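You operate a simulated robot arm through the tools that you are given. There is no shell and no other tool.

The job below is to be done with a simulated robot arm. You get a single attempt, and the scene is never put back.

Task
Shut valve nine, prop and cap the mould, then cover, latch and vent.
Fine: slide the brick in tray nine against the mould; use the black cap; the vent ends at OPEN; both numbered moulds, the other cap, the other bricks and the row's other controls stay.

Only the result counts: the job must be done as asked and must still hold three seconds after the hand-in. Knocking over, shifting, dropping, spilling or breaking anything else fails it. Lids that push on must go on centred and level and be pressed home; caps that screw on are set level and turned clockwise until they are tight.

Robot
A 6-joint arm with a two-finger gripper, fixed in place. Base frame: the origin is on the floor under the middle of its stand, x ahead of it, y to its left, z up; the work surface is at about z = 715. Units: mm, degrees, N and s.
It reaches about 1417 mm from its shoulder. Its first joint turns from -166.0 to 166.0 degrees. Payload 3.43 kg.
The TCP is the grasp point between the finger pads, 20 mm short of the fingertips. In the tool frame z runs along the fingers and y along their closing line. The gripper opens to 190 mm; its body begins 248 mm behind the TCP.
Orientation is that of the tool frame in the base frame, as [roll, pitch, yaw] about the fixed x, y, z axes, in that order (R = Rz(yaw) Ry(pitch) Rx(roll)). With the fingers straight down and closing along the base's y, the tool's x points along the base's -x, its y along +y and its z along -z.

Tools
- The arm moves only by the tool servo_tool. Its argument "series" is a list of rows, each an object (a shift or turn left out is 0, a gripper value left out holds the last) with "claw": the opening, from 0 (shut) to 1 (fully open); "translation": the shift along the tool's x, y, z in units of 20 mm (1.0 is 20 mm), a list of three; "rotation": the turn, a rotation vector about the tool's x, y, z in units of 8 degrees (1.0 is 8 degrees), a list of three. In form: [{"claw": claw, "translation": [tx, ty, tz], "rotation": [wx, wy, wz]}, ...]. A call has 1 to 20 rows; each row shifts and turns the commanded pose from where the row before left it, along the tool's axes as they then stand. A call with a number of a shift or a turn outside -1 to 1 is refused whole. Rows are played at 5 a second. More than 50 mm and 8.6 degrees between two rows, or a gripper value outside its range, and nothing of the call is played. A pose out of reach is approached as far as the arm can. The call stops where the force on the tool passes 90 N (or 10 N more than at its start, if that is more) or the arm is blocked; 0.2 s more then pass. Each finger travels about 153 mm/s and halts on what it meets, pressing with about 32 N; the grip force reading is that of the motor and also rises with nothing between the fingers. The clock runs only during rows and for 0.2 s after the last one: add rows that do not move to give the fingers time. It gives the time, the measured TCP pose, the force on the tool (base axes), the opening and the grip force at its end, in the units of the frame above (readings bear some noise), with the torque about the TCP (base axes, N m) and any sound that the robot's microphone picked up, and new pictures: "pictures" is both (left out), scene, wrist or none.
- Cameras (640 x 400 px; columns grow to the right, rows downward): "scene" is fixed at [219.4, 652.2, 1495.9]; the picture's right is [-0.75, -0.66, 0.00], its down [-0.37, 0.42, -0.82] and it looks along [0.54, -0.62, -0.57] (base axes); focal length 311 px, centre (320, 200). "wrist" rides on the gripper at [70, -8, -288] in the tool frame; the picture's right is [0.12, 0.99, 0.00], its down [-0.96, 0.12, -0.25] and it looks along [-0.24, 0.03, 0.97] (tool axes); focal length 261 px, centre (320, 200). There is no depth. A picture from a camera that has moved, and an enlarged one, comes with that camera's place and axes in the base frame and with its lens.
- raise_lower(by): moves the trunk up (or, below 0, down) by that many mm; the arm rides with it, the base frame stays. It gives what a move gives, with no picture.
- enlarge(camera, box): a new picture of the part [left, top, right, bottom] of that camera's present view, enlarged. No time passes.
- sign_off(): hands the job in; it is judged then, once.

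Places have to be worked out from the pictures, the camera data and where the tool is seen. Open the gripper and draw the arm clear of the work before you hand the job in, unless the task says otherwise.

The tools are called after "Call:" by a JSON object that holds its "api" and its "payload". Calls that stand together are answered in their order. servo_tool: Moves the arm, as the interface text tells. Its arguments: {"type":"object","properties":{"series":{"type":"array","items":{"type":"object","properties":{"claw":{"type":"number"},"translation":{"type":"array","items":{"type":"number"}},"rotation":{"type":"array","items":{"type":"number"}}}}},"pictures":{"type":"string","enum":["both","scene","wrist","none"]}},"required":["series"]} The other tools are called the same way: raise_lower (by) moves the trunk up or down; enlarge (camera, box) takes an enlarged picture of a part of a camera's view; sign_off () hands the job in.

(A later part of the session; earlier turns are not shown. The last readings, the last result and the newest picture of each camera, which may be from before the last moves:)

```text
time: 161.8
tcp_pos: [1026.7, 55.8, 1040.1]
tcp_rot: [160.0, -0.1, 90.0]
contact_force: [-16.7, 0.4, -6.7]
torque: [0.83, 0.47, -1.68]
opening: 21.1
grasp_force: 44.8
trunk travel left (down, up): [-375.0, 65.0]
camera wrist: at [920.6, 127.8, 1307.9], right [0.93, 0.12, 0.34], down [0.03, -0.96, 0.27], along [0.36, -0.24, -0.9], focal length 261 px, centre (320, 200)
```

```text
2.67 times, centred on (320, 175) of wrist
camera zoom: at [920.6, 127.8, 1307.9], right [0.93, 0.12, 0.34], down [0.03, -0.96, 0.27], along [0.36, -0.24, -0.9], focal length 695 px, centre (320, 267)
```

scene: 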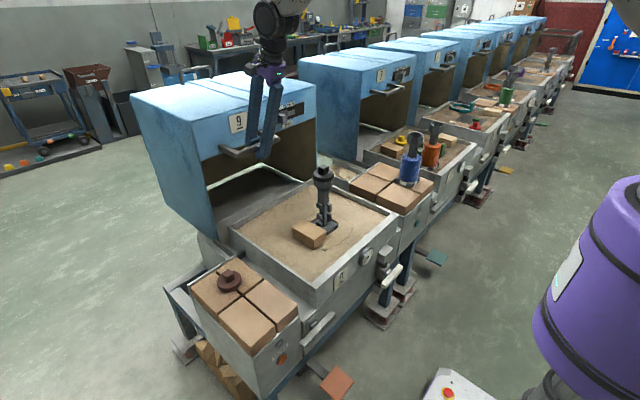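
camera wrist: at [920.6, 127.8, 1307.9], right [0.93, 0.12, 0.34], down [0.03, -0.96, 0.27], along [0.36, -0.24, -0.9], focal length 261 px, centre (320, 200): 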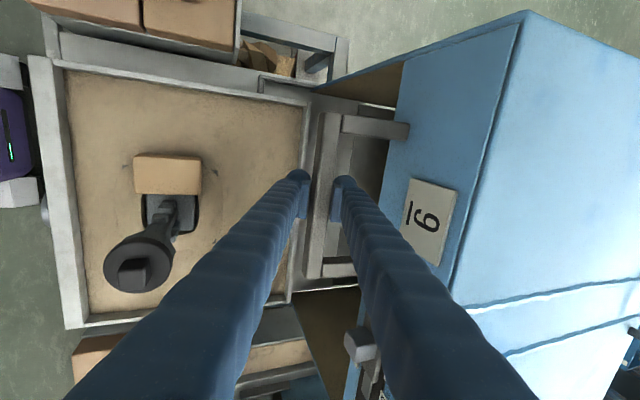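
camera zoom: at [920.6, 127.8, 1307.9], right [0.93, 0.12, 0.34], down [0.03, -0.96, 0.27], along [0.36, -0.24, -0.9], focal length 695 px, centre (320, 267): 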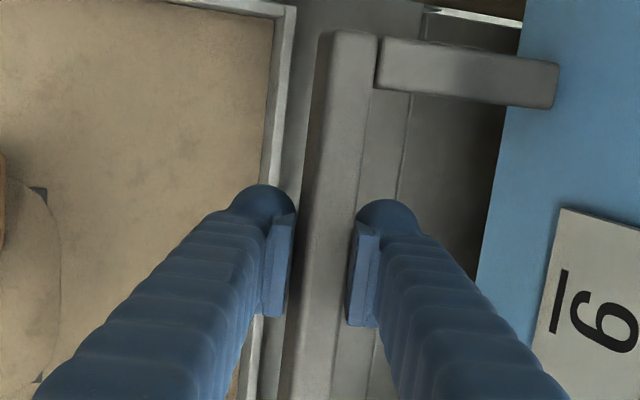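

Gripped (21 mm). Now I pull in base −x (tool y/z combination), slowly first.

Call:
{"api": "servo_tool", "payload": {"series": [{"translation": [0, -0.235, -0.0855]}, {"translation": [0, -0.235, -0.0855]}, {"translation": [0, -0.235, -0.0855]}, {"translation": [0, -0.235, -0.0855]}, {"translation": [0, -0.235, -0.0855]}], "pictures": "scene"}}

```text
time: 163.0
tcp_pos: [1001.3, 57.0, 1040.8]
tcp_rot: [160.1, -0.1, 90.1]
contact_force: [-2.9, 0.6, -6.5]
torque: [1.29, 0.25, -1.44]
opening: 20.8
grasp_force: 45.0
trunk travel left (down, up): [-375.0, 65.0]
```

scene: 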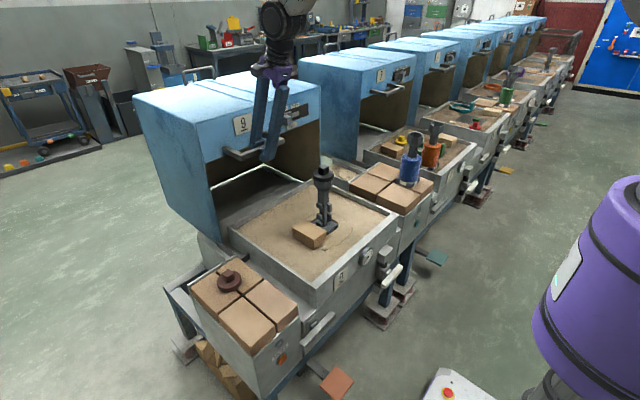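

The hood slides easily. I continue pulling at a moderate pace, checking clearance over the capped mould.

Call:
{"api": "servo_tool", "payload": {"series": [{"translation": [0, -0.47, -0.171]}, {"translation": [0, -0.47, -0.171]}, {"translation": [0, -0.47, -0.171]}, {"translation": [0, -0.47, -0.171]}, {"translation": [0, -0.47, -0.171]}, {"translation": [0, -0.47, -0.171]}, {"translation": [0, -0.47, -0.171]}, {"translation": [0, -0.47, -0.171]}], "pictures": "both"}}

Call:
{"api": "enlarge", "payload": {"camera": "scene", "box": [200, 60, 400, 240]}}

```text
time: 164.8
tcp_pos: [922.2, 55.7, 1040.0]
tcp_rot: [159.9, -0.2, 90.1]
contact_force: [0.5, 3.4, 1.6]
torque: [0.99, 0.5, -1.52]
opening: 21.3
grasp_force: 45.0
trunk travel left (down, up): [-375.0, 65.0]
camera wrist: at [815.9, 127.8, 1308.0], right [0.93, 0.12, 0.34], down [0.03, -0.96, 0.27], along [0.36, -0.24, -0.9], focal length 261 px, centre (320, 200)
```

scene: 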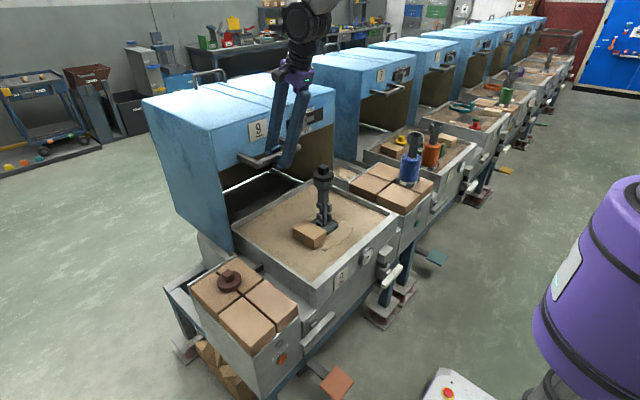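
wrist: 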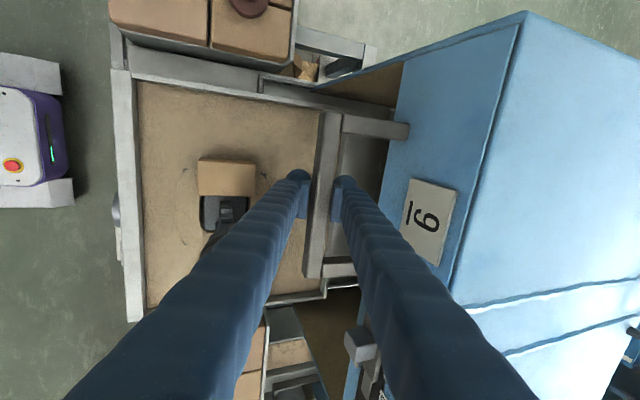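

```text
2.22 times, centred on (300, 150) of scene
camera zoom: at [219.4, 652.2, 1495.9], right [-0.75, -0.66, 0.0], down [-0.37, 0.42, -0.82], along [0.54, -0.62, -0.57], focal length 692 px, centre (364, 311)
```

zoom: 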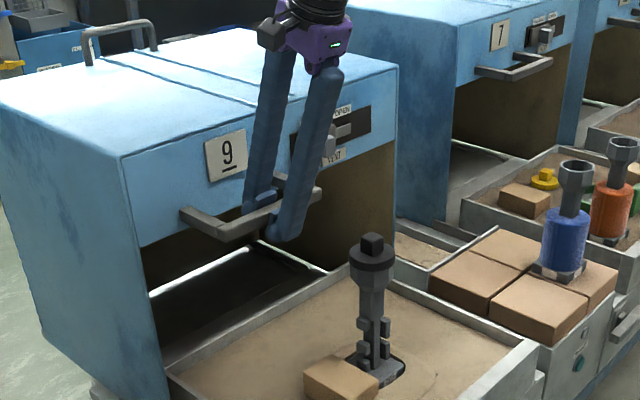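

Sliding smoothly. I continue about 90 mm, then check the strip's clearance above the cap knob.

Call:
{"api": "servo_tool", "payload": {"series": [{"translation": [0, -0.47, -0.171]}, {"translation": [0, -0.47, -0.171]}, {"translation": [0, -0.47, -0.171]}, {"translation": [0, -0.47, -0.171]}, {"translation": [0, -0.47, -0.171]}, {"translation": [0, -0.47, -0.171]}, {"translation": [0, -0.47, -0.171]}, {"translation": [0, -0.47, -0.171]}, {"translation": [0, -0.47, -0.171]}], "pictures": "both"}}

Call:
{"api": "enlarge", "payload": {"camera": "scene", "box": [220, 100, 400, 240]}}

```text
time: 166.8
tcp_pos: [830.8, 56.6, 1040.6]
tcp_rot: [159.9, 0.0, 90.2]
contact_force: [-1.8, 10.7, 12.0]
torque: [1.49, 0.37, -1.45]
opening: 21.2
grasp_force: 45.3
trunk travel left (down, up): [-375.0, 65.0]
camera wrist: at [724.0, 127.9, 1307.8], right [0.93, 0.12, 0.34], down [0.03, -0.96, 0.27], along [0.36, -0.24, -0.9], focal length 261 px, centre (320, 200)
```

scene: 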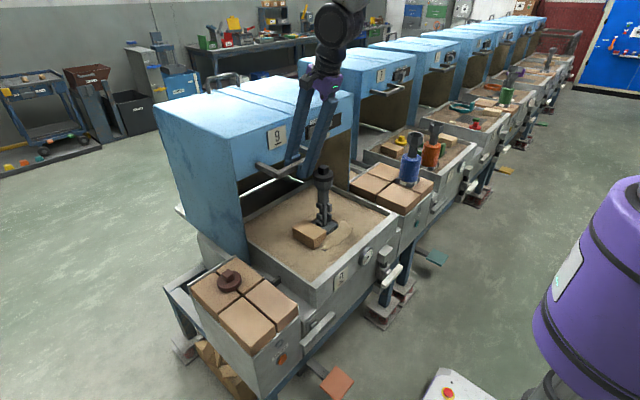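
wrist: 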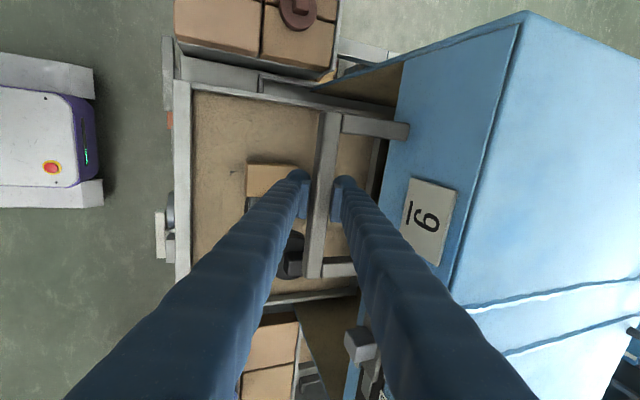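

```text
2.86 times, centred on (310, 170) of scene
camera zoom: at [219.4, 652.2, 1495.9], right [-0.75, -0.66, 0.0], down [-0.37, 0.42, -0.82], along [0.54, -0.62, -0.57], focal length 890 px, centre (349, 286)
```

zoom: 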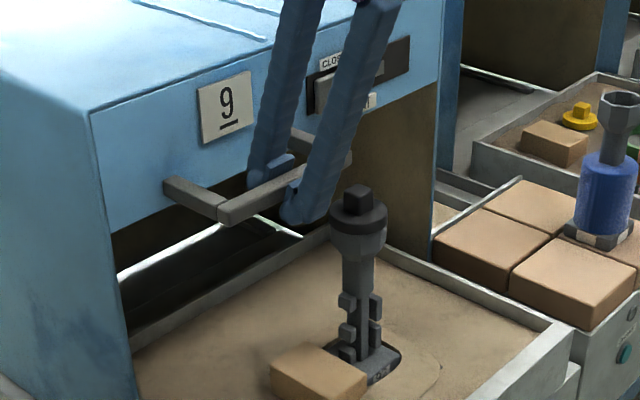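

Clearance estimate is ~15 mm (strip bottom ≈1007, knob top ≈988). I bring the strip close to the mould and check visually before it passes over.

Call:
{"api": "servo_tool", "payload": {"series": [{"translation": [0, -0.47, -0.171]}, {"translation": [0, -0.47, -0.171]}, {"translation": [0, -0.47, -0.171]}], "pictures": "both"}}

Call:
{"api": "enlarge", "payload": {"camera": "scene", "box": [280, 110, 380, 210]}}

```text
time: 167.6
tcp_pos: [802.8, 56.2, 1040.4]
tcp_rot: [159.8, 0.0, 90.2]
contact_force: [3.8, 11.1, 12.4]
torque: [0.23, 0.67, -1.72]
opening: 21.1
grasp_force: 45.2
trunk travel left (down, up): [-375.0, 65.0]
camera wrist: at [695.9, 127.8, 1307.6], right [0.93, 0.12, 0.34], down [0.03, -0.96, 0.27], along [0.36, -0.24, -0.9], focal length 261 px, centre (320, 200)
```

scene: 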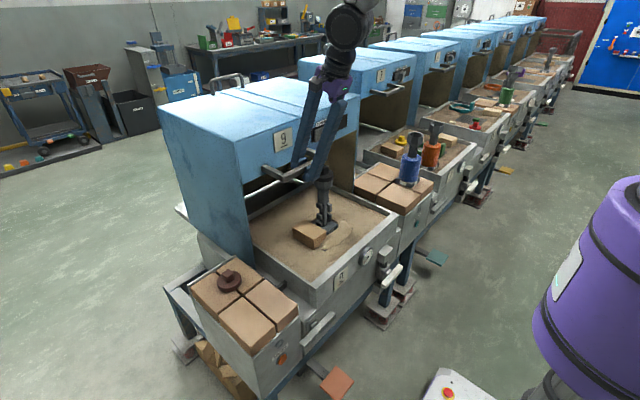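
wrist: 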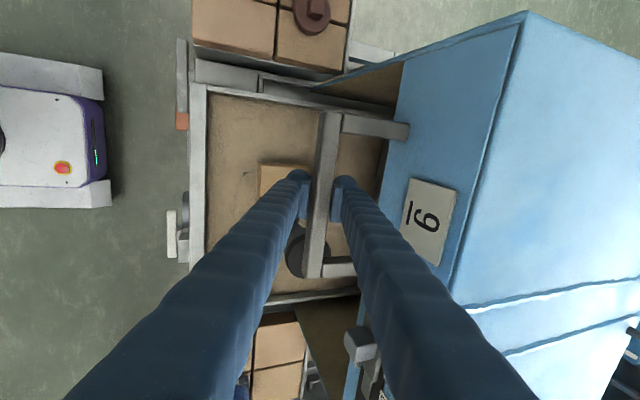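

```text
4.00 times, centred on (330, 160) of scene
camera zoom: at [219.4, 652.2, 1495.9], right [-0.75, -0.66, 0.0], down [-0.37, 0.42, -0.82], along [0.54, -0.62, -0.57], focal length 1246 px, centre (280, 360)
```

zoom: 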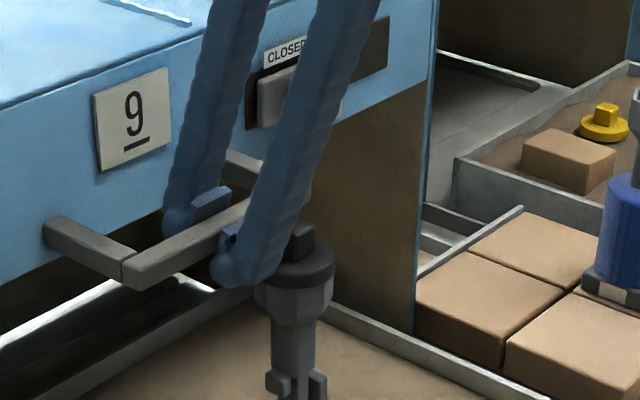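

Clearance is fine (~25–30 mm by this view). I continue pulling to about x≈700.

Call:
{"api": "servo_tool", "payload": {"series": [{"translation": [0, -0.47, -0.171]}, {"translation": [0, -0.47, -0.171]}, {"translation": [0, -0.47, -0.171]}, {"translation": [0, -0.47, -0.171]}, {"translation": [0, -0.47, -0.171]}, {"translation": [0, -0.47, -0.171]}, {"translation": [0, -0.47, -0.171]}, {"translation": [0, -0.47, -0.171]}, {"translation": [0, -0.47, -0.171]}, {"translation": [0, -0.47, -0.171]}], "pictures": "both"}}

Call:
{"api": "enlarge", "payload": {"camera": "scene", "box": [220, 80, 420, 280]}}

```text
time: 169.8
tcp_pos: [720.0, 54.8, 1064.5]
tcp_rot: [159.9, 0.0, 90.2]
contact_force: [-12.8, -5.6, 24.0]
torque: [0.18, -0.17, 0.07]
opening: 17.3
grasp_force: 45.3
out of reach, approached as far as the arm can: row 7, 8, 9, 10
trunk travel left (down, up): [-375.0, 65.0]
camera wrist: at [613.2, 125.8, 1332.3], right [0.93, 0.12, 0.34], down [0.03, -0.96, 0.27], along [0.36, -0.24, -0.9], focal length 261 px, centre (320, 200)
```

scene: 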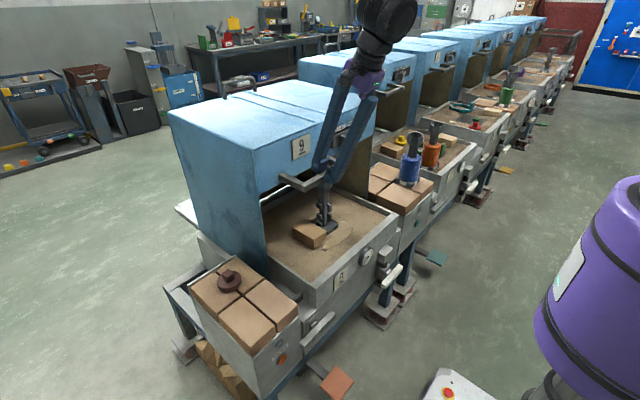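
wrist: 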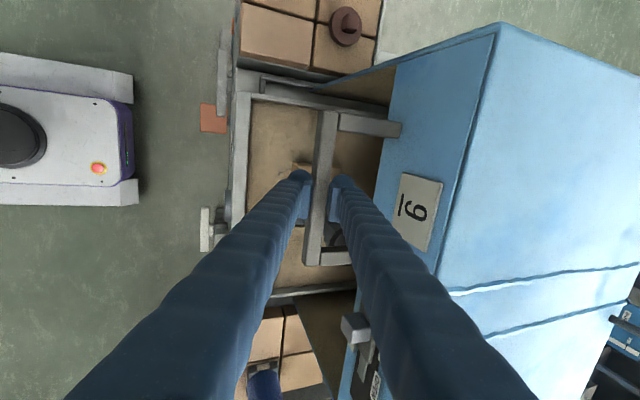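

```text
2.00 times, centred on (320, 180) of scene
camera zoom: at [219.4, 652.2, 1495.9], right [-0.75, -0.66, 0.0], down [-0.37, 0.42, -0.82], along [0.54, -0.62, -0.57], focal length 623 px, centre (320, 240)
```

zoom: 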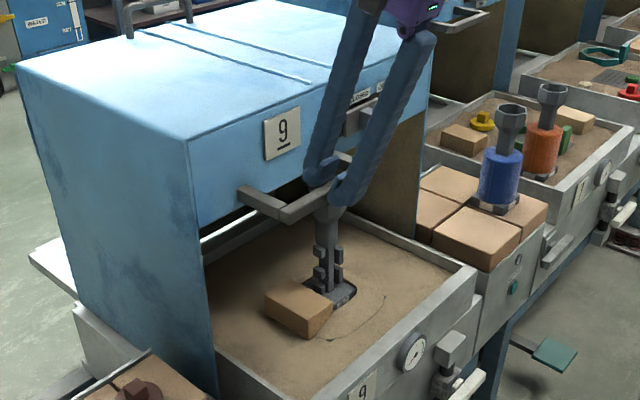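

The arm hit an inner reach limit in this tilted posture and slid up the bar (z 1064). The hood has come about 300 mm. I release the bar and rise a little, then straighten the tool.

Call:
{"api": "servo_tool", "payload": {"series": [{"claw": 0.15}, {"claw": 0.25}, {"claw": 0.36}, {"translation": [0, 0, -0.7]}, {"translation": [0, 0, -0.7]}], "pictures": "none"}}

Call:
{"api": "servo_tool", "payload": {"series": [{"rotation": [0.83, 0, 0]}, {"rotation": [0.83, 0, 0]}, {"rotation": [0.84, 0, 0]}], "pictures": "both"}}

```text
time: 171.0
tcp_pos: [710.1, 56.0, 1085.1]
tcp_rot: [159.8, 0.0, 90.2]
contact_force: [0.2, 0.2, 0.1]
torque: [-0.03, -0.04, 0.01]
opening: 68.5
grasp_force: 0.2
trunk travel left (down, up): [-375.0, 65.0]
```

```text
time: 171.8
tcp_pos: [710.0, 56.1, 1083.9]
tcp_rot: [179.9, -0.2, 90.2]
contact_force: [-0.8, -0.1, 0.4]
torque: [0.01, 0.05, 0.01]
opening: 68.5
grasp_force: 0.1
out of reach, approached as far as the arm can: row 1
trunk travel left (down, up): [-375.0, 65.0]
camera wrist: at [700.6, 127.3, 1371.5], right [0.99, 0.12, 0.0], down [0.12, -0.96, 0.25], along [0.03, -0.24, -0.97], focal length 261 px, centre (320, 200)
```

scene: 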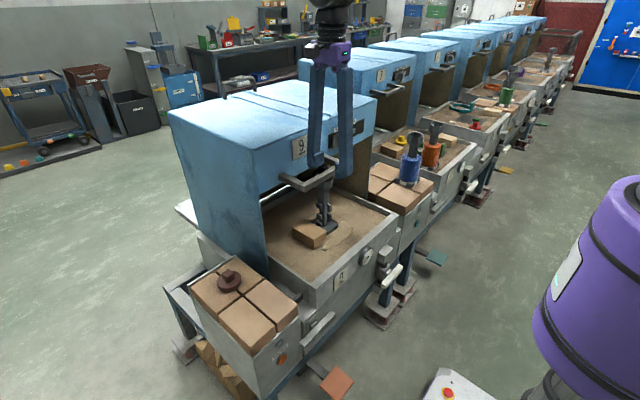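
wrist: 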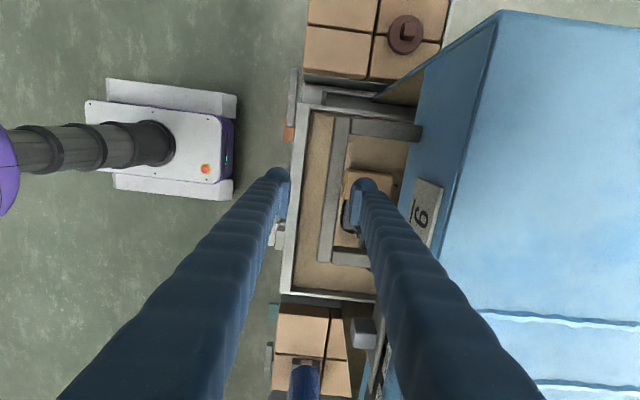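

Upright again without problems. The bar is now at x≈731; I re-centre over it, descend and grip.

Call:
{"api": "servo_tool", "payload": {"series": [{"translation": [0, 0.55, 0]}, {"translation": [0, 0.5, 0]}, {"translation": [0, 0, 0.75]}, {"translation": [0, 0, 0.75]}, {"translation": [0, 0, 0.7]}], "pictures": "both"}}

Call:
{"api": "enlarge", "payload": {"camera": "wrist", "box": [240, 100, 400, 250]}}

Call:
{"api": "enlarge", "payload": {"camera": "scene", "box": [240, 100, 400, 250]}}

```text
time: 173.0
tcp_pos: [731.1, 56.0, 1038.5]
tcp_rot: [179.9, -0.1, 90.2]
contact_force: [1.4, -0.1, 0.2]
torque: [-0.01, 0.08, -0.02]
opening: 68.4
grasp_force: 0.0
trunk travel left (down, up): [-375.0, 65.0]
camera wrist: at [722.1, 128.0, 1326.6], right [0.99, 0.12, 0.0], down [0.12, -0.96, 0.25], along [0.03, -0.24, -0.97], focal length 261 px, centre (320, 200)
```

scene: 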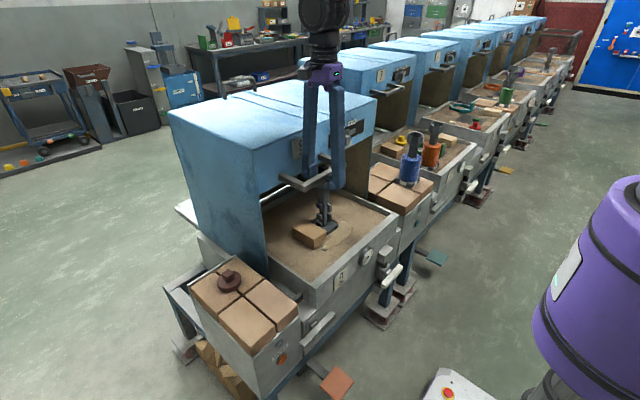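
wrist: 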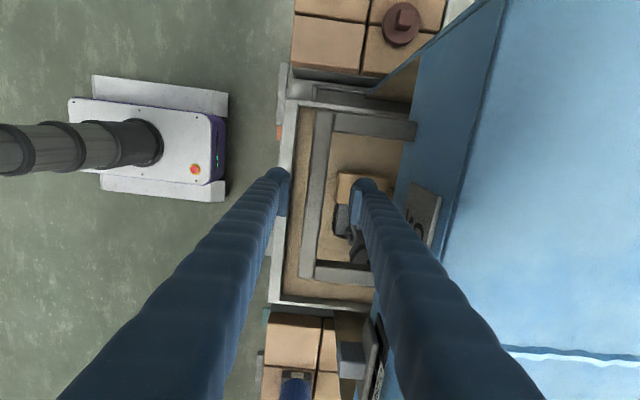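

```text
2.67 times, centred on (320, 175) of wrist
camera zoom: at [722.1, 128.0, 1326.6], right [0.99, 0.12, 0.0], down [0.12, -0.96, 0.25], along [0.03, -0.24, -0.97], focal length 695 px, centre (320, 267)
```

zoom: 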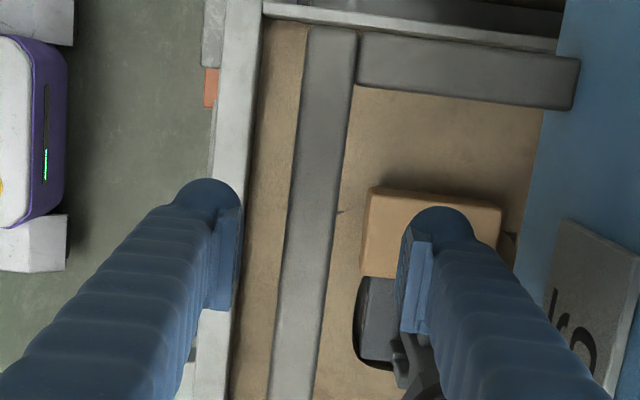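

```text
2.67 times, centred on (320, 175) of scene
camera zoom: at [219.4, 652.2, 1495.9], right [-0.75, -0.66, 0.0], down [-0.37, 0.42, -0.82], along [0.54, -0.62, -0.57], focal length 830 px, centre (320, 267)
```

zoom: 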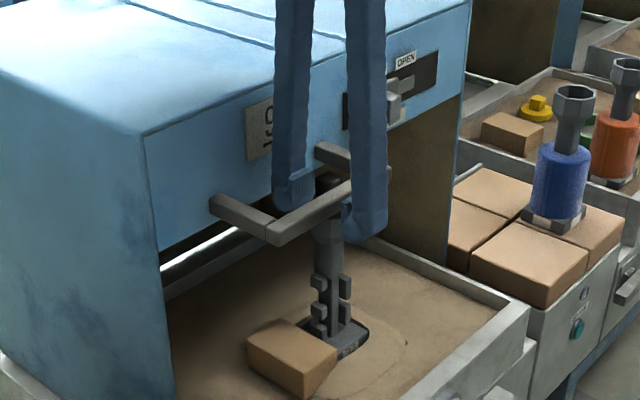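

Bar is ~5 mm toward −x of centre; I adjust, close and continue the pull in vertical posture.

Call:
{"api": "servo_tool", "payload": {"series": [{"translation": [0, -0.27, 0]}, {"claw": 0.25}, {"claw": 0.15}, {"claw": 0.05}, {}, {"translation": [0, -0.3, 0]}, {"translation": [0, -0.4, 0]}, {"translation": [0, -0.5, 0]}], "pictures": "none"}}

Call:
{"api": "servo_tool", "payload": {"series": [{"translation": [0, -0.5, 0]}, {"translation": [0, -0.5, 0]}, {"translation": [0, -0.5, 0]}, {"translation": [0, -0.5, 0]}, {"translation": [0, -0.5, 0]}, {"translation": [0, -0.5, 0]}], "pictures": "both"}}

```text
time: 174.8
tcp_pos: [700.6, 56.0, 1039.5]
tcp_rot: [179.9, -0.1, 90.2]
contact_force: [0.9, 5.1, 0.2]
torque: [0.18, -0.02, -0.21]
opening: 17.9
grasp_force: 45.4
trunk travel left (down, up): [-375.0, 65.0]
```

```text
time: 176.2
tcp_pos: [641.0, 56.7, 1038.7]
tcp_rot: [180.0, 0.1, 90.2]
contact_force: [3.4, 10.1, -9.0]
torque: [0.47, -0.09, -0.14]
opening: 17.9
grasp_force: 45.1
trunk travel left (down, up): [-375.0, 65.0]
camera wrist: at [632.2, 127.8, 1326.8], right [0.99, 0.12, 0.0], down [0.12, -0.96, 0.25], along [0.03, -0.24, -0.97], focal length 261 px, centre (320, 200)
```

scene: 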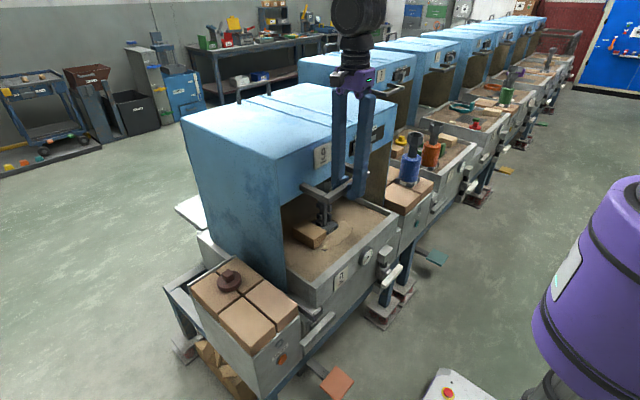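
wrist: 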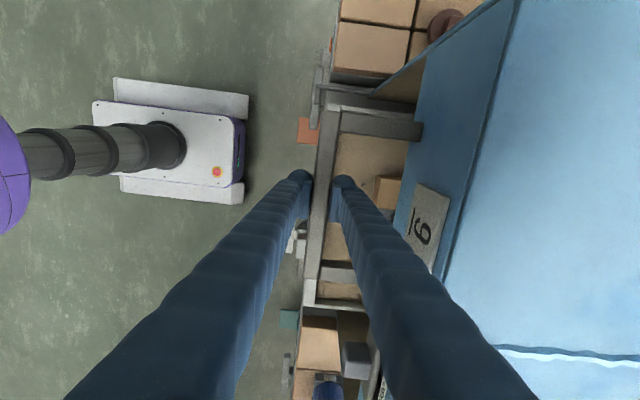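

Going well; hood front at about x≈732. I continue, slower toward the end stop.

Call:
{"api": "servo_tool", "payload": {"series": [{"translation": [0, -0.5, 0]}, {"translation": [0, -0.5, 0]}, {"translation": [0, -0.5, 0]}, {"translation": [0, -0.5, 0]}, {"translation": [0, -0.5, 0]}], "pictures": "none"}}

Call:
{"api": "servo_tool", "payload": {"series": [{"translation": [0, -0.3, 0]}, {"translation": [0, -0.3, 0]}, {"translation": [0, -0.3, 0]}, {"translation": [0, -0.3, 0]}], "pictures": "both"}}

```text
time: 177.4
tcp_pos: [605.3, 55.7, 1038.4]
tcp_rot: [179.4, -0.1, 90.1]
contact_force: [49.1, 5.8, -17.9]
torque: [-0.41, -0.36, 0.13]
opening: 17.3
grasp_force: 44.2
trunk travel left (down, up): [-375.0, 65.0]
```

```text
time: 178.1
tcp_pos: [603.6, 57.3, 1054.0]
tcp_rot: [175.7, -0.3, 90.0]
contact_force: [89.2, -3.2, -38.7]
torque: [-0.07, 0.09, -0.18]
opening: 19.6
grasp_force: 45.0
trunk travel left (down, up): [-375.0, 65.0]
stopped in row 3: the force on the tool passed its limit at 99 N (the readings are from after the stop); the commanded pose is now the measured one
camera wrist: at [574.0, 127.2, 1340.1], right [0.99, 0.12, 0.08], down [0.1, -0.96, 0.25], along [0.1, -0.24, -0.97], focal length 261 px, centre (320, 200)
```

scene: 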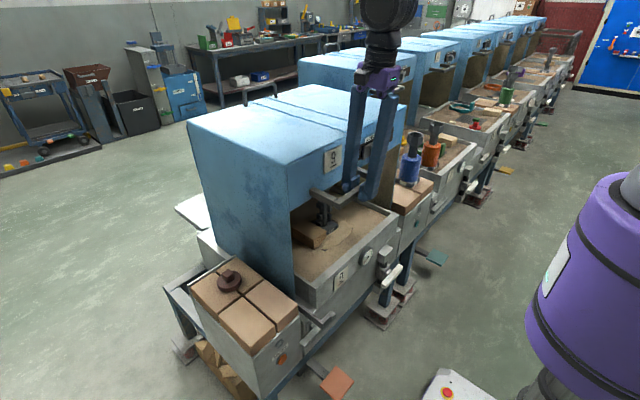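
wrist: 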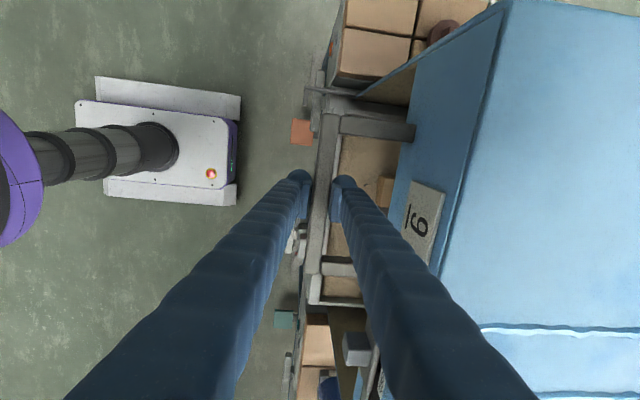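

A hard stop at bar x≈604 (hood front ≈695). I inspect whether this is the end stop or something is in the way.

Call:
{"api": "enlarge", "payload": {"camera": "scene", "box": [180, 80, 420, 330]}}

Call:
{"api": "enlarge", "payload": {"camera": "scene", "box": [260, 190, 420, 340]}}

Call:
{"api": "enlarge", "payload": {"camera": "wrist", "box": [280, 60, 480, 330]}}

```text
1.60 times, centred on (300, 205) of scene
camera zoom: at [219.4, 652.2, 1495.9], right [-0.75, -0.66, 0.0], down [-0.37, 0.42, -0.82], along [0.54, -0.62, -0.57], focal length 498 px, centre (352, 192)
```

zoom: 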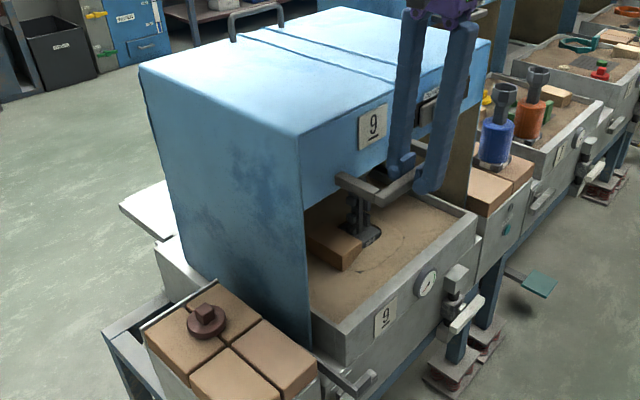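

```text
2.67 times, centred on (340, 265) of scene
camera zoom: at [219.4, 652.2, 1495.9], right [-0.75, -0.66, 0.0], down [-0.37, 0.42, -0.82], along [0.54, -0.62, -0.57], focal length 830 px, centre (267, 27)
```

zoom: 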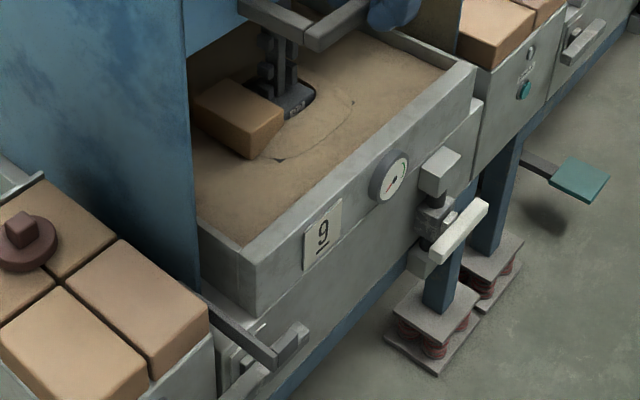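

```text
1.48 times, centred on (380, 195) of wrist
camera zoom: at [574.0, 127.2, 1340.1], right [0.99, 0.12, 0.08], down [0.1, -0.96, 0.25], along [0.1, -0.24, -0.97], focal length 386 px, centre (231, 207)
```

zoom: 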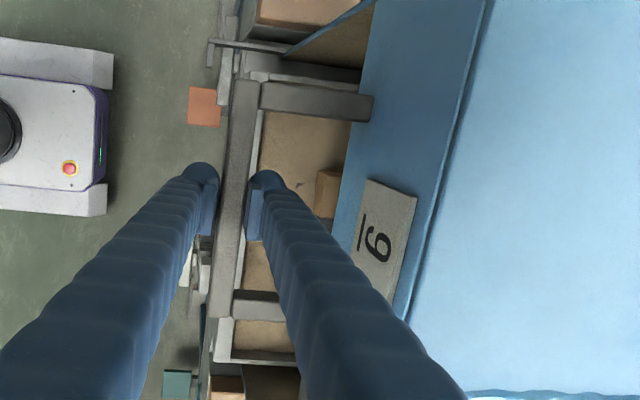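

I zoom in on the latch area: a tongue from the hood has arrived at the latch.

Call:
{"api": "enlarge", "payload": {"camera": "scene", "box": [300, 290, 350, 345]}}

Call:
{"api": "enlarge", "payload": {"camera": "wrist", "box": [290, 50, 350, 150]}}

Call:
{"api": "enlarge", "payload": {"camera": "scene", "box": [270, 240, 370, 350]}}

```text
7.27 times, centred on (325, 318) of scene
camera zoom: at [219.4, 652.2, 1495.9], right [-0.75, -0.66, 0.0], down [-0.37, 0.42, -0.82], along [0.54, -0.62, -0.57], focal length 2265 px, centre (284, -654)
```

zoom: 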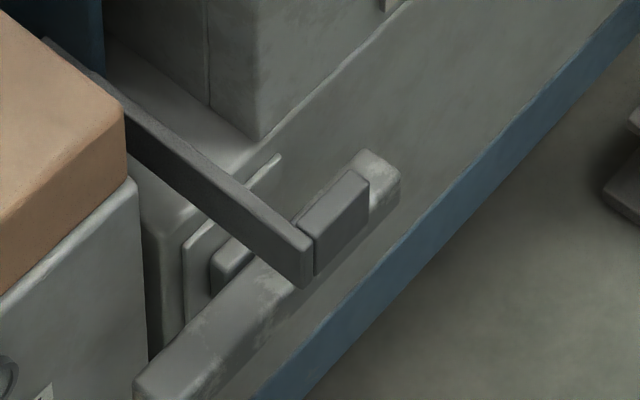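

```text
4.00 times, centred on (320, 100) of wrist
camera zoom: at [574.0, 127.2, 1340.1], right [0.99, 0.12, 0.08], down [0.1, -0.96, 0.25], along [0.1, -0.24, -0.97], focal length 1043 px, centre (320, 600)
```

zoom: 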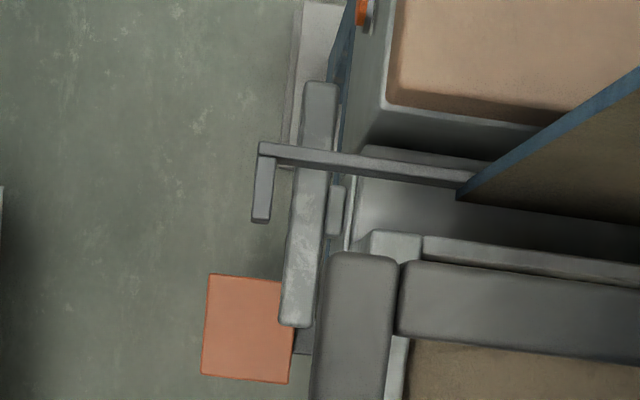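

```text
3.64 times, centred on (320, 295) of scene
camera zoom: at [219.4, 652.2, 1495.9], right [-0.75, -0.66, 0.0], down [-0.37, 0.42, -0.82], along [0.54, -0.62, -0.57], focal length 1132 px, centre (320, -146)
```

zoom: 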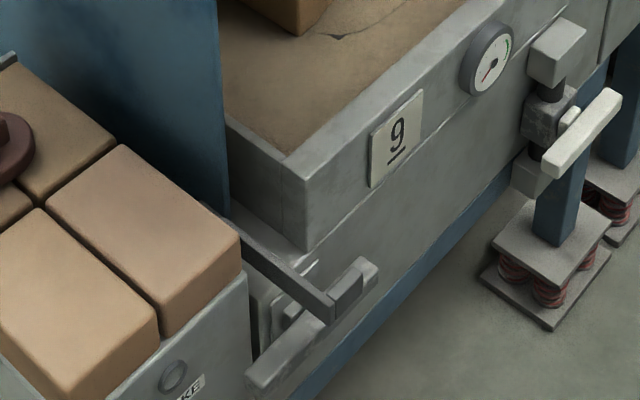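

The L-shaped tongue of the hood is now in front of the latch lever, so the hood is fully closed against its stop. I unload, release the handle and lift off.

Call:
{"api": "servo_tool", "payload": {"series": [{"translation": [0, 0.15, 0]}, {"translation": [0, 0.15, 0]}, {"claw": 0.12}, {"claw": 0.2}, {"claw": 0.3}, {"claw": 0.36}], "pictures": "none"}}

Call:
{"api": "servo_tool", "payload": {"series": [{"translation": [0, 0, -0.5]}, {"translation": [0, 0, -1]}, {"translation": [0, 0, -1], "rotation": [0.5, 0, 0]}], "pictures": "both"}}

Call:
{"api": "enlarge", "payload": {"camera": "scene", "box": [270, 240, 370, 350]}}

Call:
{"api": "enlarge", "payload": {"camera": "scene", "box": [280, 120, 400, 260]}}

```text
time: 179.5
tcp_pos: [588.5, 56.7, 1049.7]
tcp_rot: [177.5, -0.1, 90.3]
contact_force: [0.0, 0.1, -0.2]
torque: [-0.02, 0.0, 0.01]
opening: 68.3
grasp_force: 0.1
trunk travel left (down, up): [-375.0, 65.0]
```

```text
time: 180.3
tcp_pos: [588.5, 56.3, 1099.3]
tcp_rot: [-178.6, -0.3, 90.1]
contact_force: [0.2, 0.0, 0.0]
torque: [-0.04, 0.04, -0.04]
opening: 68.0
grasp_force: 0.0
trunk travel left (down, up): [-375.0, 65.0]
camera wrist: at [586.8, 127.2, 1388.0], right [0.99, 0.12, -0.02], down [0.12, -0.96, 0.24], along [0.01, -0.24, -0.97], focal length 261 px, centre (320, 200)
```

scene: 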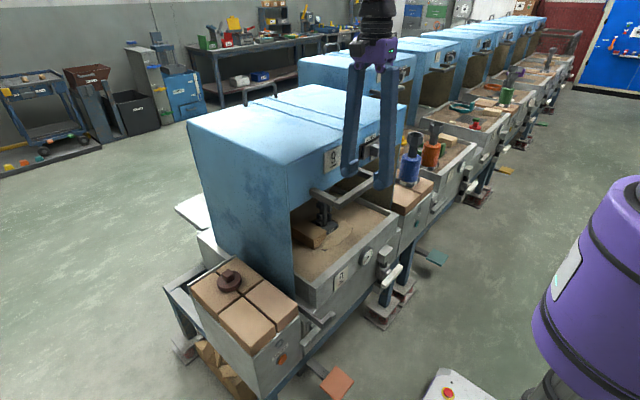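
wrist: 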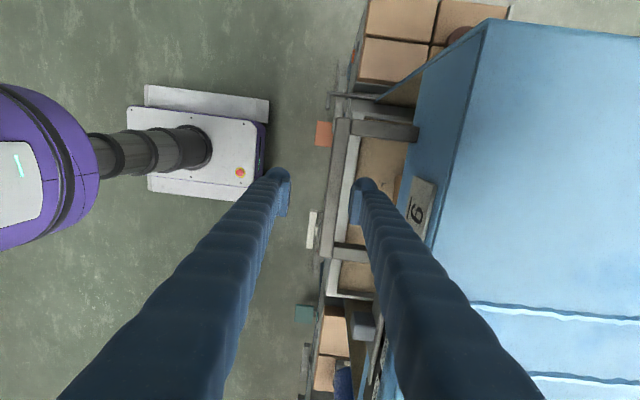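

```text
3.64 times, centred on (320, 295) of scene
camera zoom: at [219.4, 652.2, 1495.9], right [-0.75, -0.66, 0.0], down [-0.37, 0.42, -0.82], along [0.54, -0.62, -0.57], focal length 1132 px, centre (320, -146)
```

zoom: 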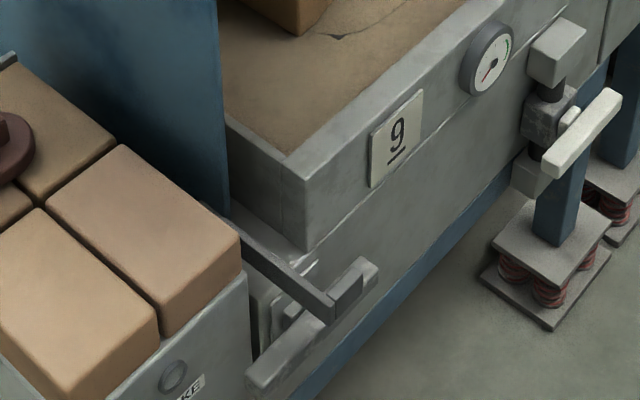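

```text
2.86 times, centred on (340, 190) of scene
camera zoom: at [219.4, 652.2, 1495.9], right [-0.75, -0.66, 0.0], down [-0.37, 0.42, -0.82], along [0.54, -0.62, -0.57], focal length 890 px, centre (263, 229)
```

zoom: 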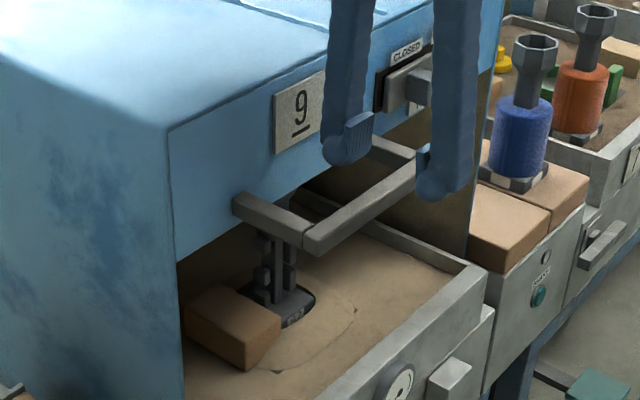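

Hood closed, mould undisturbed. For the latch: the lever (pivot ≈ y 216, z 585) must turn with its right (−y) end up so it stands behind the tongue's L. I turn the tool back to yaw 180, close the fingers and go to the lever's left end.

Call:
{"api": "servo_tool", "payload": {"series": [{"claw": 0, "rotation": [-0.175, 0, 0]}, {"rotation": [0, 0, -1]}, {"rotation": [0, 0, -1]}, {"rotation": [0, 0, -1]}, {"rotation": [0, 0, -1]}, {"rotation": [0, 0, -1]}, {"rotation": [0, 0, -1]}, {"rotation": [0, 0, -1]}, {"rotation": [0, 0, -1]}, {"rotation": [0, 0, -1]}, {"rotation": [0, 0, -1]}, {"rotation": [0, 0, -1]}, {"rotation": [0, 0, -0.25]}], "pictures": "none"}}

Call:
{"api": "servo_tool", "payload": {"series": [{"translation": [0, 1, 0.3]}, {"translation": [0, 1, 0.3]}, {"translation": [0, 1, 0.3]}, {"translation": [0, 1, 0.3]}, {"translation": [0, 1, 0.3]}, {"translation": [0, 1, 0.3]}, {"translation": [0, 1, 0.5]}, {"translation": [0, 1, 0.8]}, {"translation": [0, 1, 1]}, {"translation": [0, 1, 1]}, {"translation": [0, 1, 1]}, {"translation": [0, 0, 1]}, {"translation": [0, 0, 1]}, {"translation": [0, 0, 1]}, {"translation": [0, 0, 1]}], "pictures": "both"}}

Call:
{"api": "enlarge", "payload": {"camera": "wrist", "box": [200, 80, 440, 260]}}

```text
time: 183.1
tcp_pos: [587.3, 56.8, 1099.5]
tcp_rot: [179.7, 0.0, -179.8]
contact_force: [0.5, 0.2, -1.1]
torque: [0.01, 0.02, -0.01]
opening: 0.0
grasp_force: 32.1
trunk travel left (down, up): [-375.0, 65.0]
```

```text
time: 184.4
tcp_pos: [589.7, 163.7, 1074.3]
tcp_rot: [179.8, 0.5, -179.8]
contact_force: [-5.7, 10.8, 28.5]
torque: [-0.19, -0.09, 0.3]
opening: 0.0
grasp_force: 32.1
trunk travel left (down, up): [-375.0, 65.0]
stopped in row 6: the force on the tool passed its limit at 114 N (the readings are from after the stop); the commanded pose is now the measured one
camera wrist: at [516.7, 154.4, 1361.4], right [-0.12, 0.99, 0.0], down [0.96, 0.12, 0.26], along [0.25, 0.04, -0.97], focal length 261 px, centre (320, 200)
```

scene: 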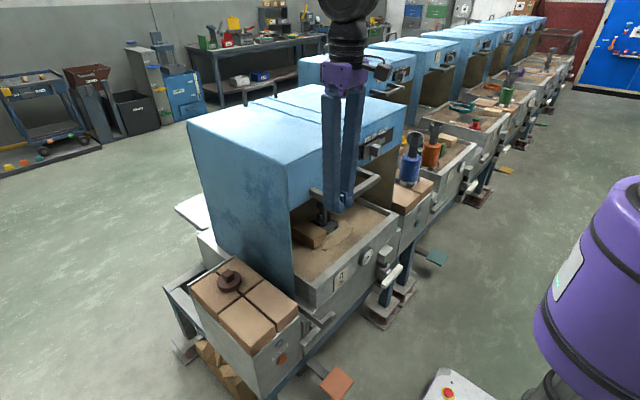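
wrist: 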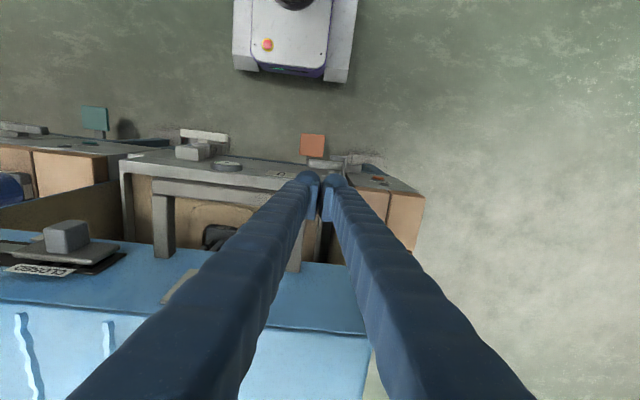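

```text
2.22 times, centred on (320, 170) of wrist
camera zoom: at [516.7, 154.4, 1361.4], right [-0.12, 0.99, 0.0], down [0.96, 0.12, 0.26], along [0.25, 0.04, -0.97], focal length 579 px, centre (320, 267)
```

zoom: 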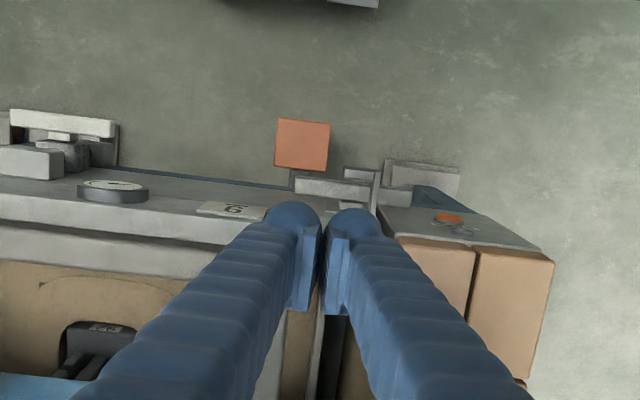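

I touched the top of the handle's end with the fingertips. I lift straight up and then continue around it higher.

Call:
{"api": "servo_tool", "payload": {"series": [{"translation": [0, 0, -0.5]}, {"translation": [0, 0, -1]}, {"translation": [0, 0.5, -0.5]}, {"translation": [0, 1, 0]}, {"translation": [0, 1, 0]}, {"translation": [0, 1, 0]}, {"translation": [0, 1, 0]}, {"translation": [0, 1, 0]}, {"translation": [0, 0.4, 0]}], "pictures": "both"}}

Call:
{"api": "enlarge", "payload": {"camera": "wrist", "box": [200, 80, 440, 260]}}

Call:
{"api": "enlarge", "payload": {"camera": "scene", "box": [270, 150, 420, 290]}}

```text
time: 186.4
tcp_pos: [588.9, 280.1, 1113.0]
tcp_rot: [179.7, 0.3, -179.9]
contact_force: [-0.6, 0.2, -0.9]
torque: [0.0, -0.01, 0.02]
opening: 0.1
grasp_force: 32.0
trunk travel left (down, up): [-375.0, 65.0]
camera wrist: at [517.8, 271.8, 1399.7], right [-0.12, 0.99, 0.0], down [0.96, 0.12, 0.25], along [0.25, 0.03, -0.97], focal length 261 px, centre (320, 200)
```

scene: 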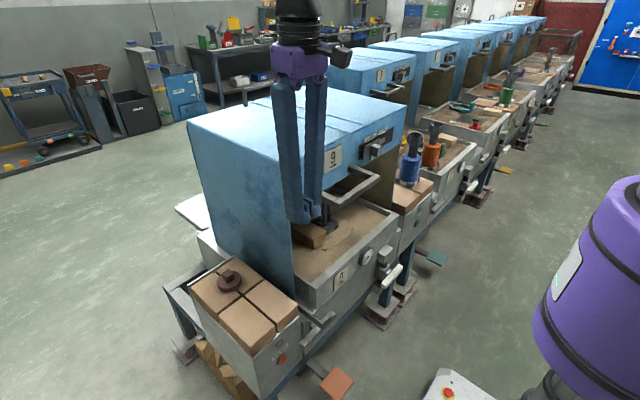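
wrist: 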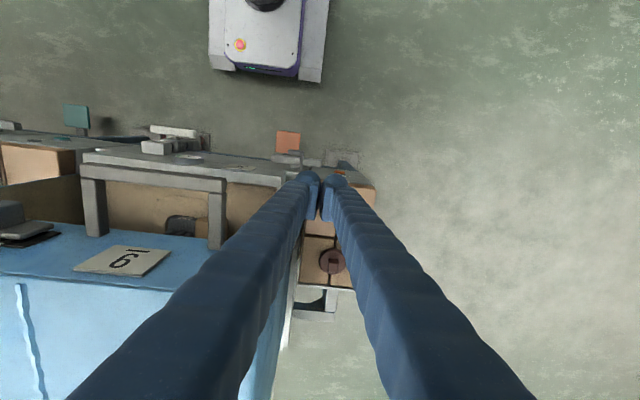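

```text
2.22 times, centred on (320, 170) of wrist
camera zoom: at [517.8, 271.8, 1399.7], right [-0.12, 0.99, 0.0], down [0.96, 0.12, 0.25], along [0.25, 0.03, -0.97], focal length 579 px, centre (320, 267)
```

zoom: 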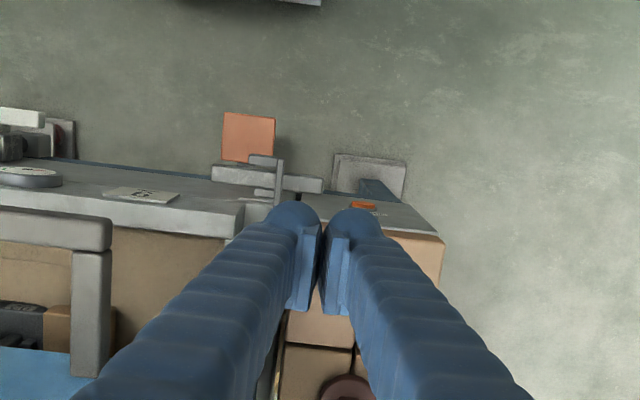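

```text
2.86 times, centred on (345, 220) of scene
camera zoom: at [219.4, 652.2, 1495.9], right [-0.75, -0.66, 0.0], down [-0.37, 0.42, -0.82], along [0.54, -0.62, -0.57], focal length 890 px, centre (249, 143)
```

zoom: 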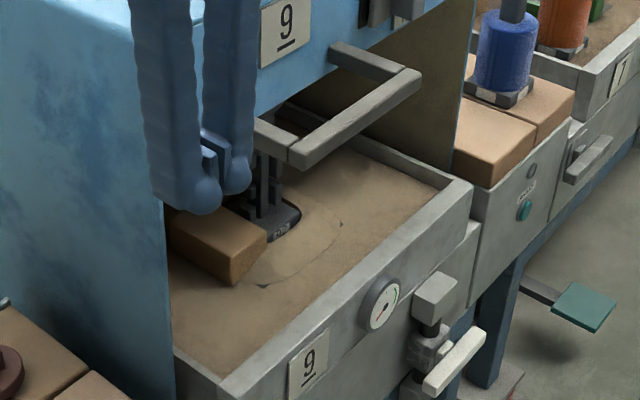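

Clear now. Latch lever measured: y 132–286, pivot ≈ y 209, front face x≈598; tongue bar at y≈218–232. I descend at (603, 273) over the lever's left end, keeping away from the SHAKE button (y≈340).

Call:
{"api": "servo_tool", "payload": {"series": [{"translation": [-0.35, -0.18, 1]}, {"translation": [-0.35, -0.18, 1]}, {"translation": [0, 0, 1]}, {"translation": [0, 0, 1]}, {"translation": [0, 0, 1]}, {"translation": [0, 0, 1]}, {"translation": [0, 0, 1]}, {"translation": [0, 0, 1]}, {"translation": [0, 0, 1]}, {"translation": [0, 0, 1]}, {"translation": [0, 0, 1]}, {"translation": [0, 0, 1]}, {"translation": [0, 0, 1]}, {"translation": [0, 0, 1]}, {"translation": [0, 0, 1]}, {"translation": [0, 0, 1]}, {"translation": [0, 0, 1]}, {"translation": [0, 0, 1]}, {"translation": [0, 0, 1]}, {"translation": [0, 0, 1]}], "pictures": "both"}}

Call:
{"api": "enlarge", "payload": {"camera": "wrist", "box": [200, 100, 440, 260]}}

Call:
{"api": "enlarge", "payload": {"camera": "scene", "box": [260, 240, 370, 350]}}

```text
time: 190.6
tcp_pos: [606.5, 274.6, 711.8]
tcp_rot: [179.7, 0.3, -179.9]
contact_force: [-0.4, -0.4, -0.5]
torque: [-0.03, -0.01, 0.02]
opening: 0.3
grasp_force: 31.5
trunk travel left (down, up): [-375.0, 65.0]
camera wrist: at [534.6, 266.1, 999.1], right [-0.12, 0.99, 0.0], down [0.96, 0.12, 0.25], along [0.25, 0.03, -0.97], focal length 261 px, centre (320, 200)
```

scene: 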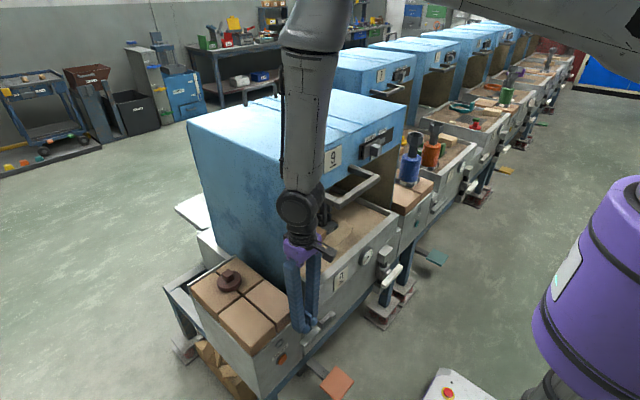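
wrist: 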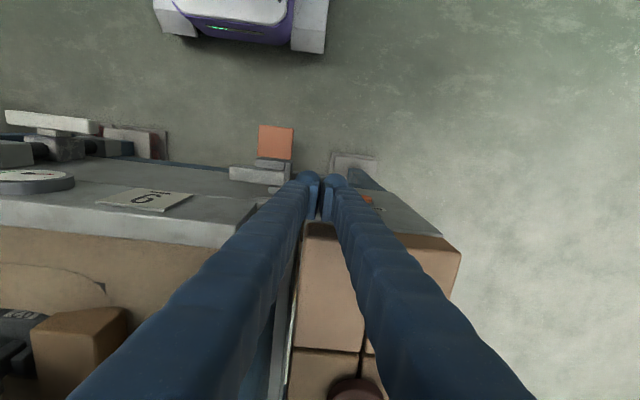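

```text
2.50 times, centred on (320, 180) of wrist
camera zoom: at [534.6, 266.1, 999.1], right [-0.12, 0.99, 0.0], down [0.96, 0.12, 0.25], along [0.25, 0.03, -0.97], focal length 652 px, centre (320, 250)
```

zoom: 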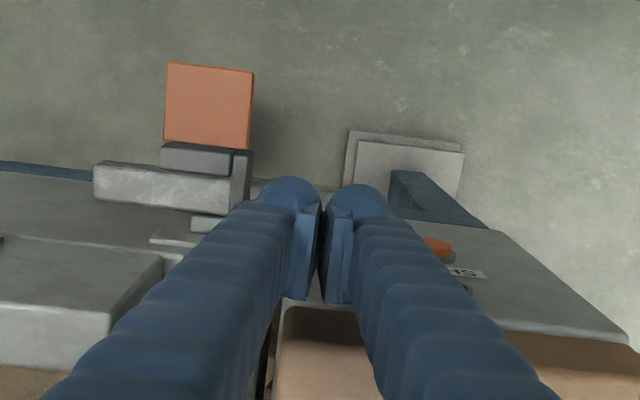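

```text
3.64 times, centred on (315, 295) of scene
camera zoom: at [219.4, 652.2, 1495.9], right [-0.75, -0.66, 0.0], down [-0.37, 0.42, -0.82], along [0.54, -0.62, -0.57], focal length 1132 px, centre (338, -146)
```

zoom: 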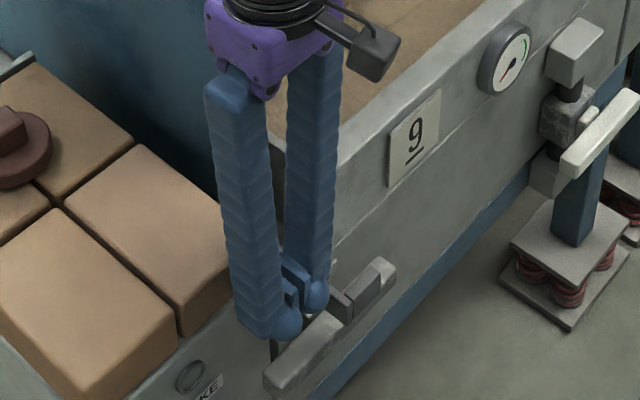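

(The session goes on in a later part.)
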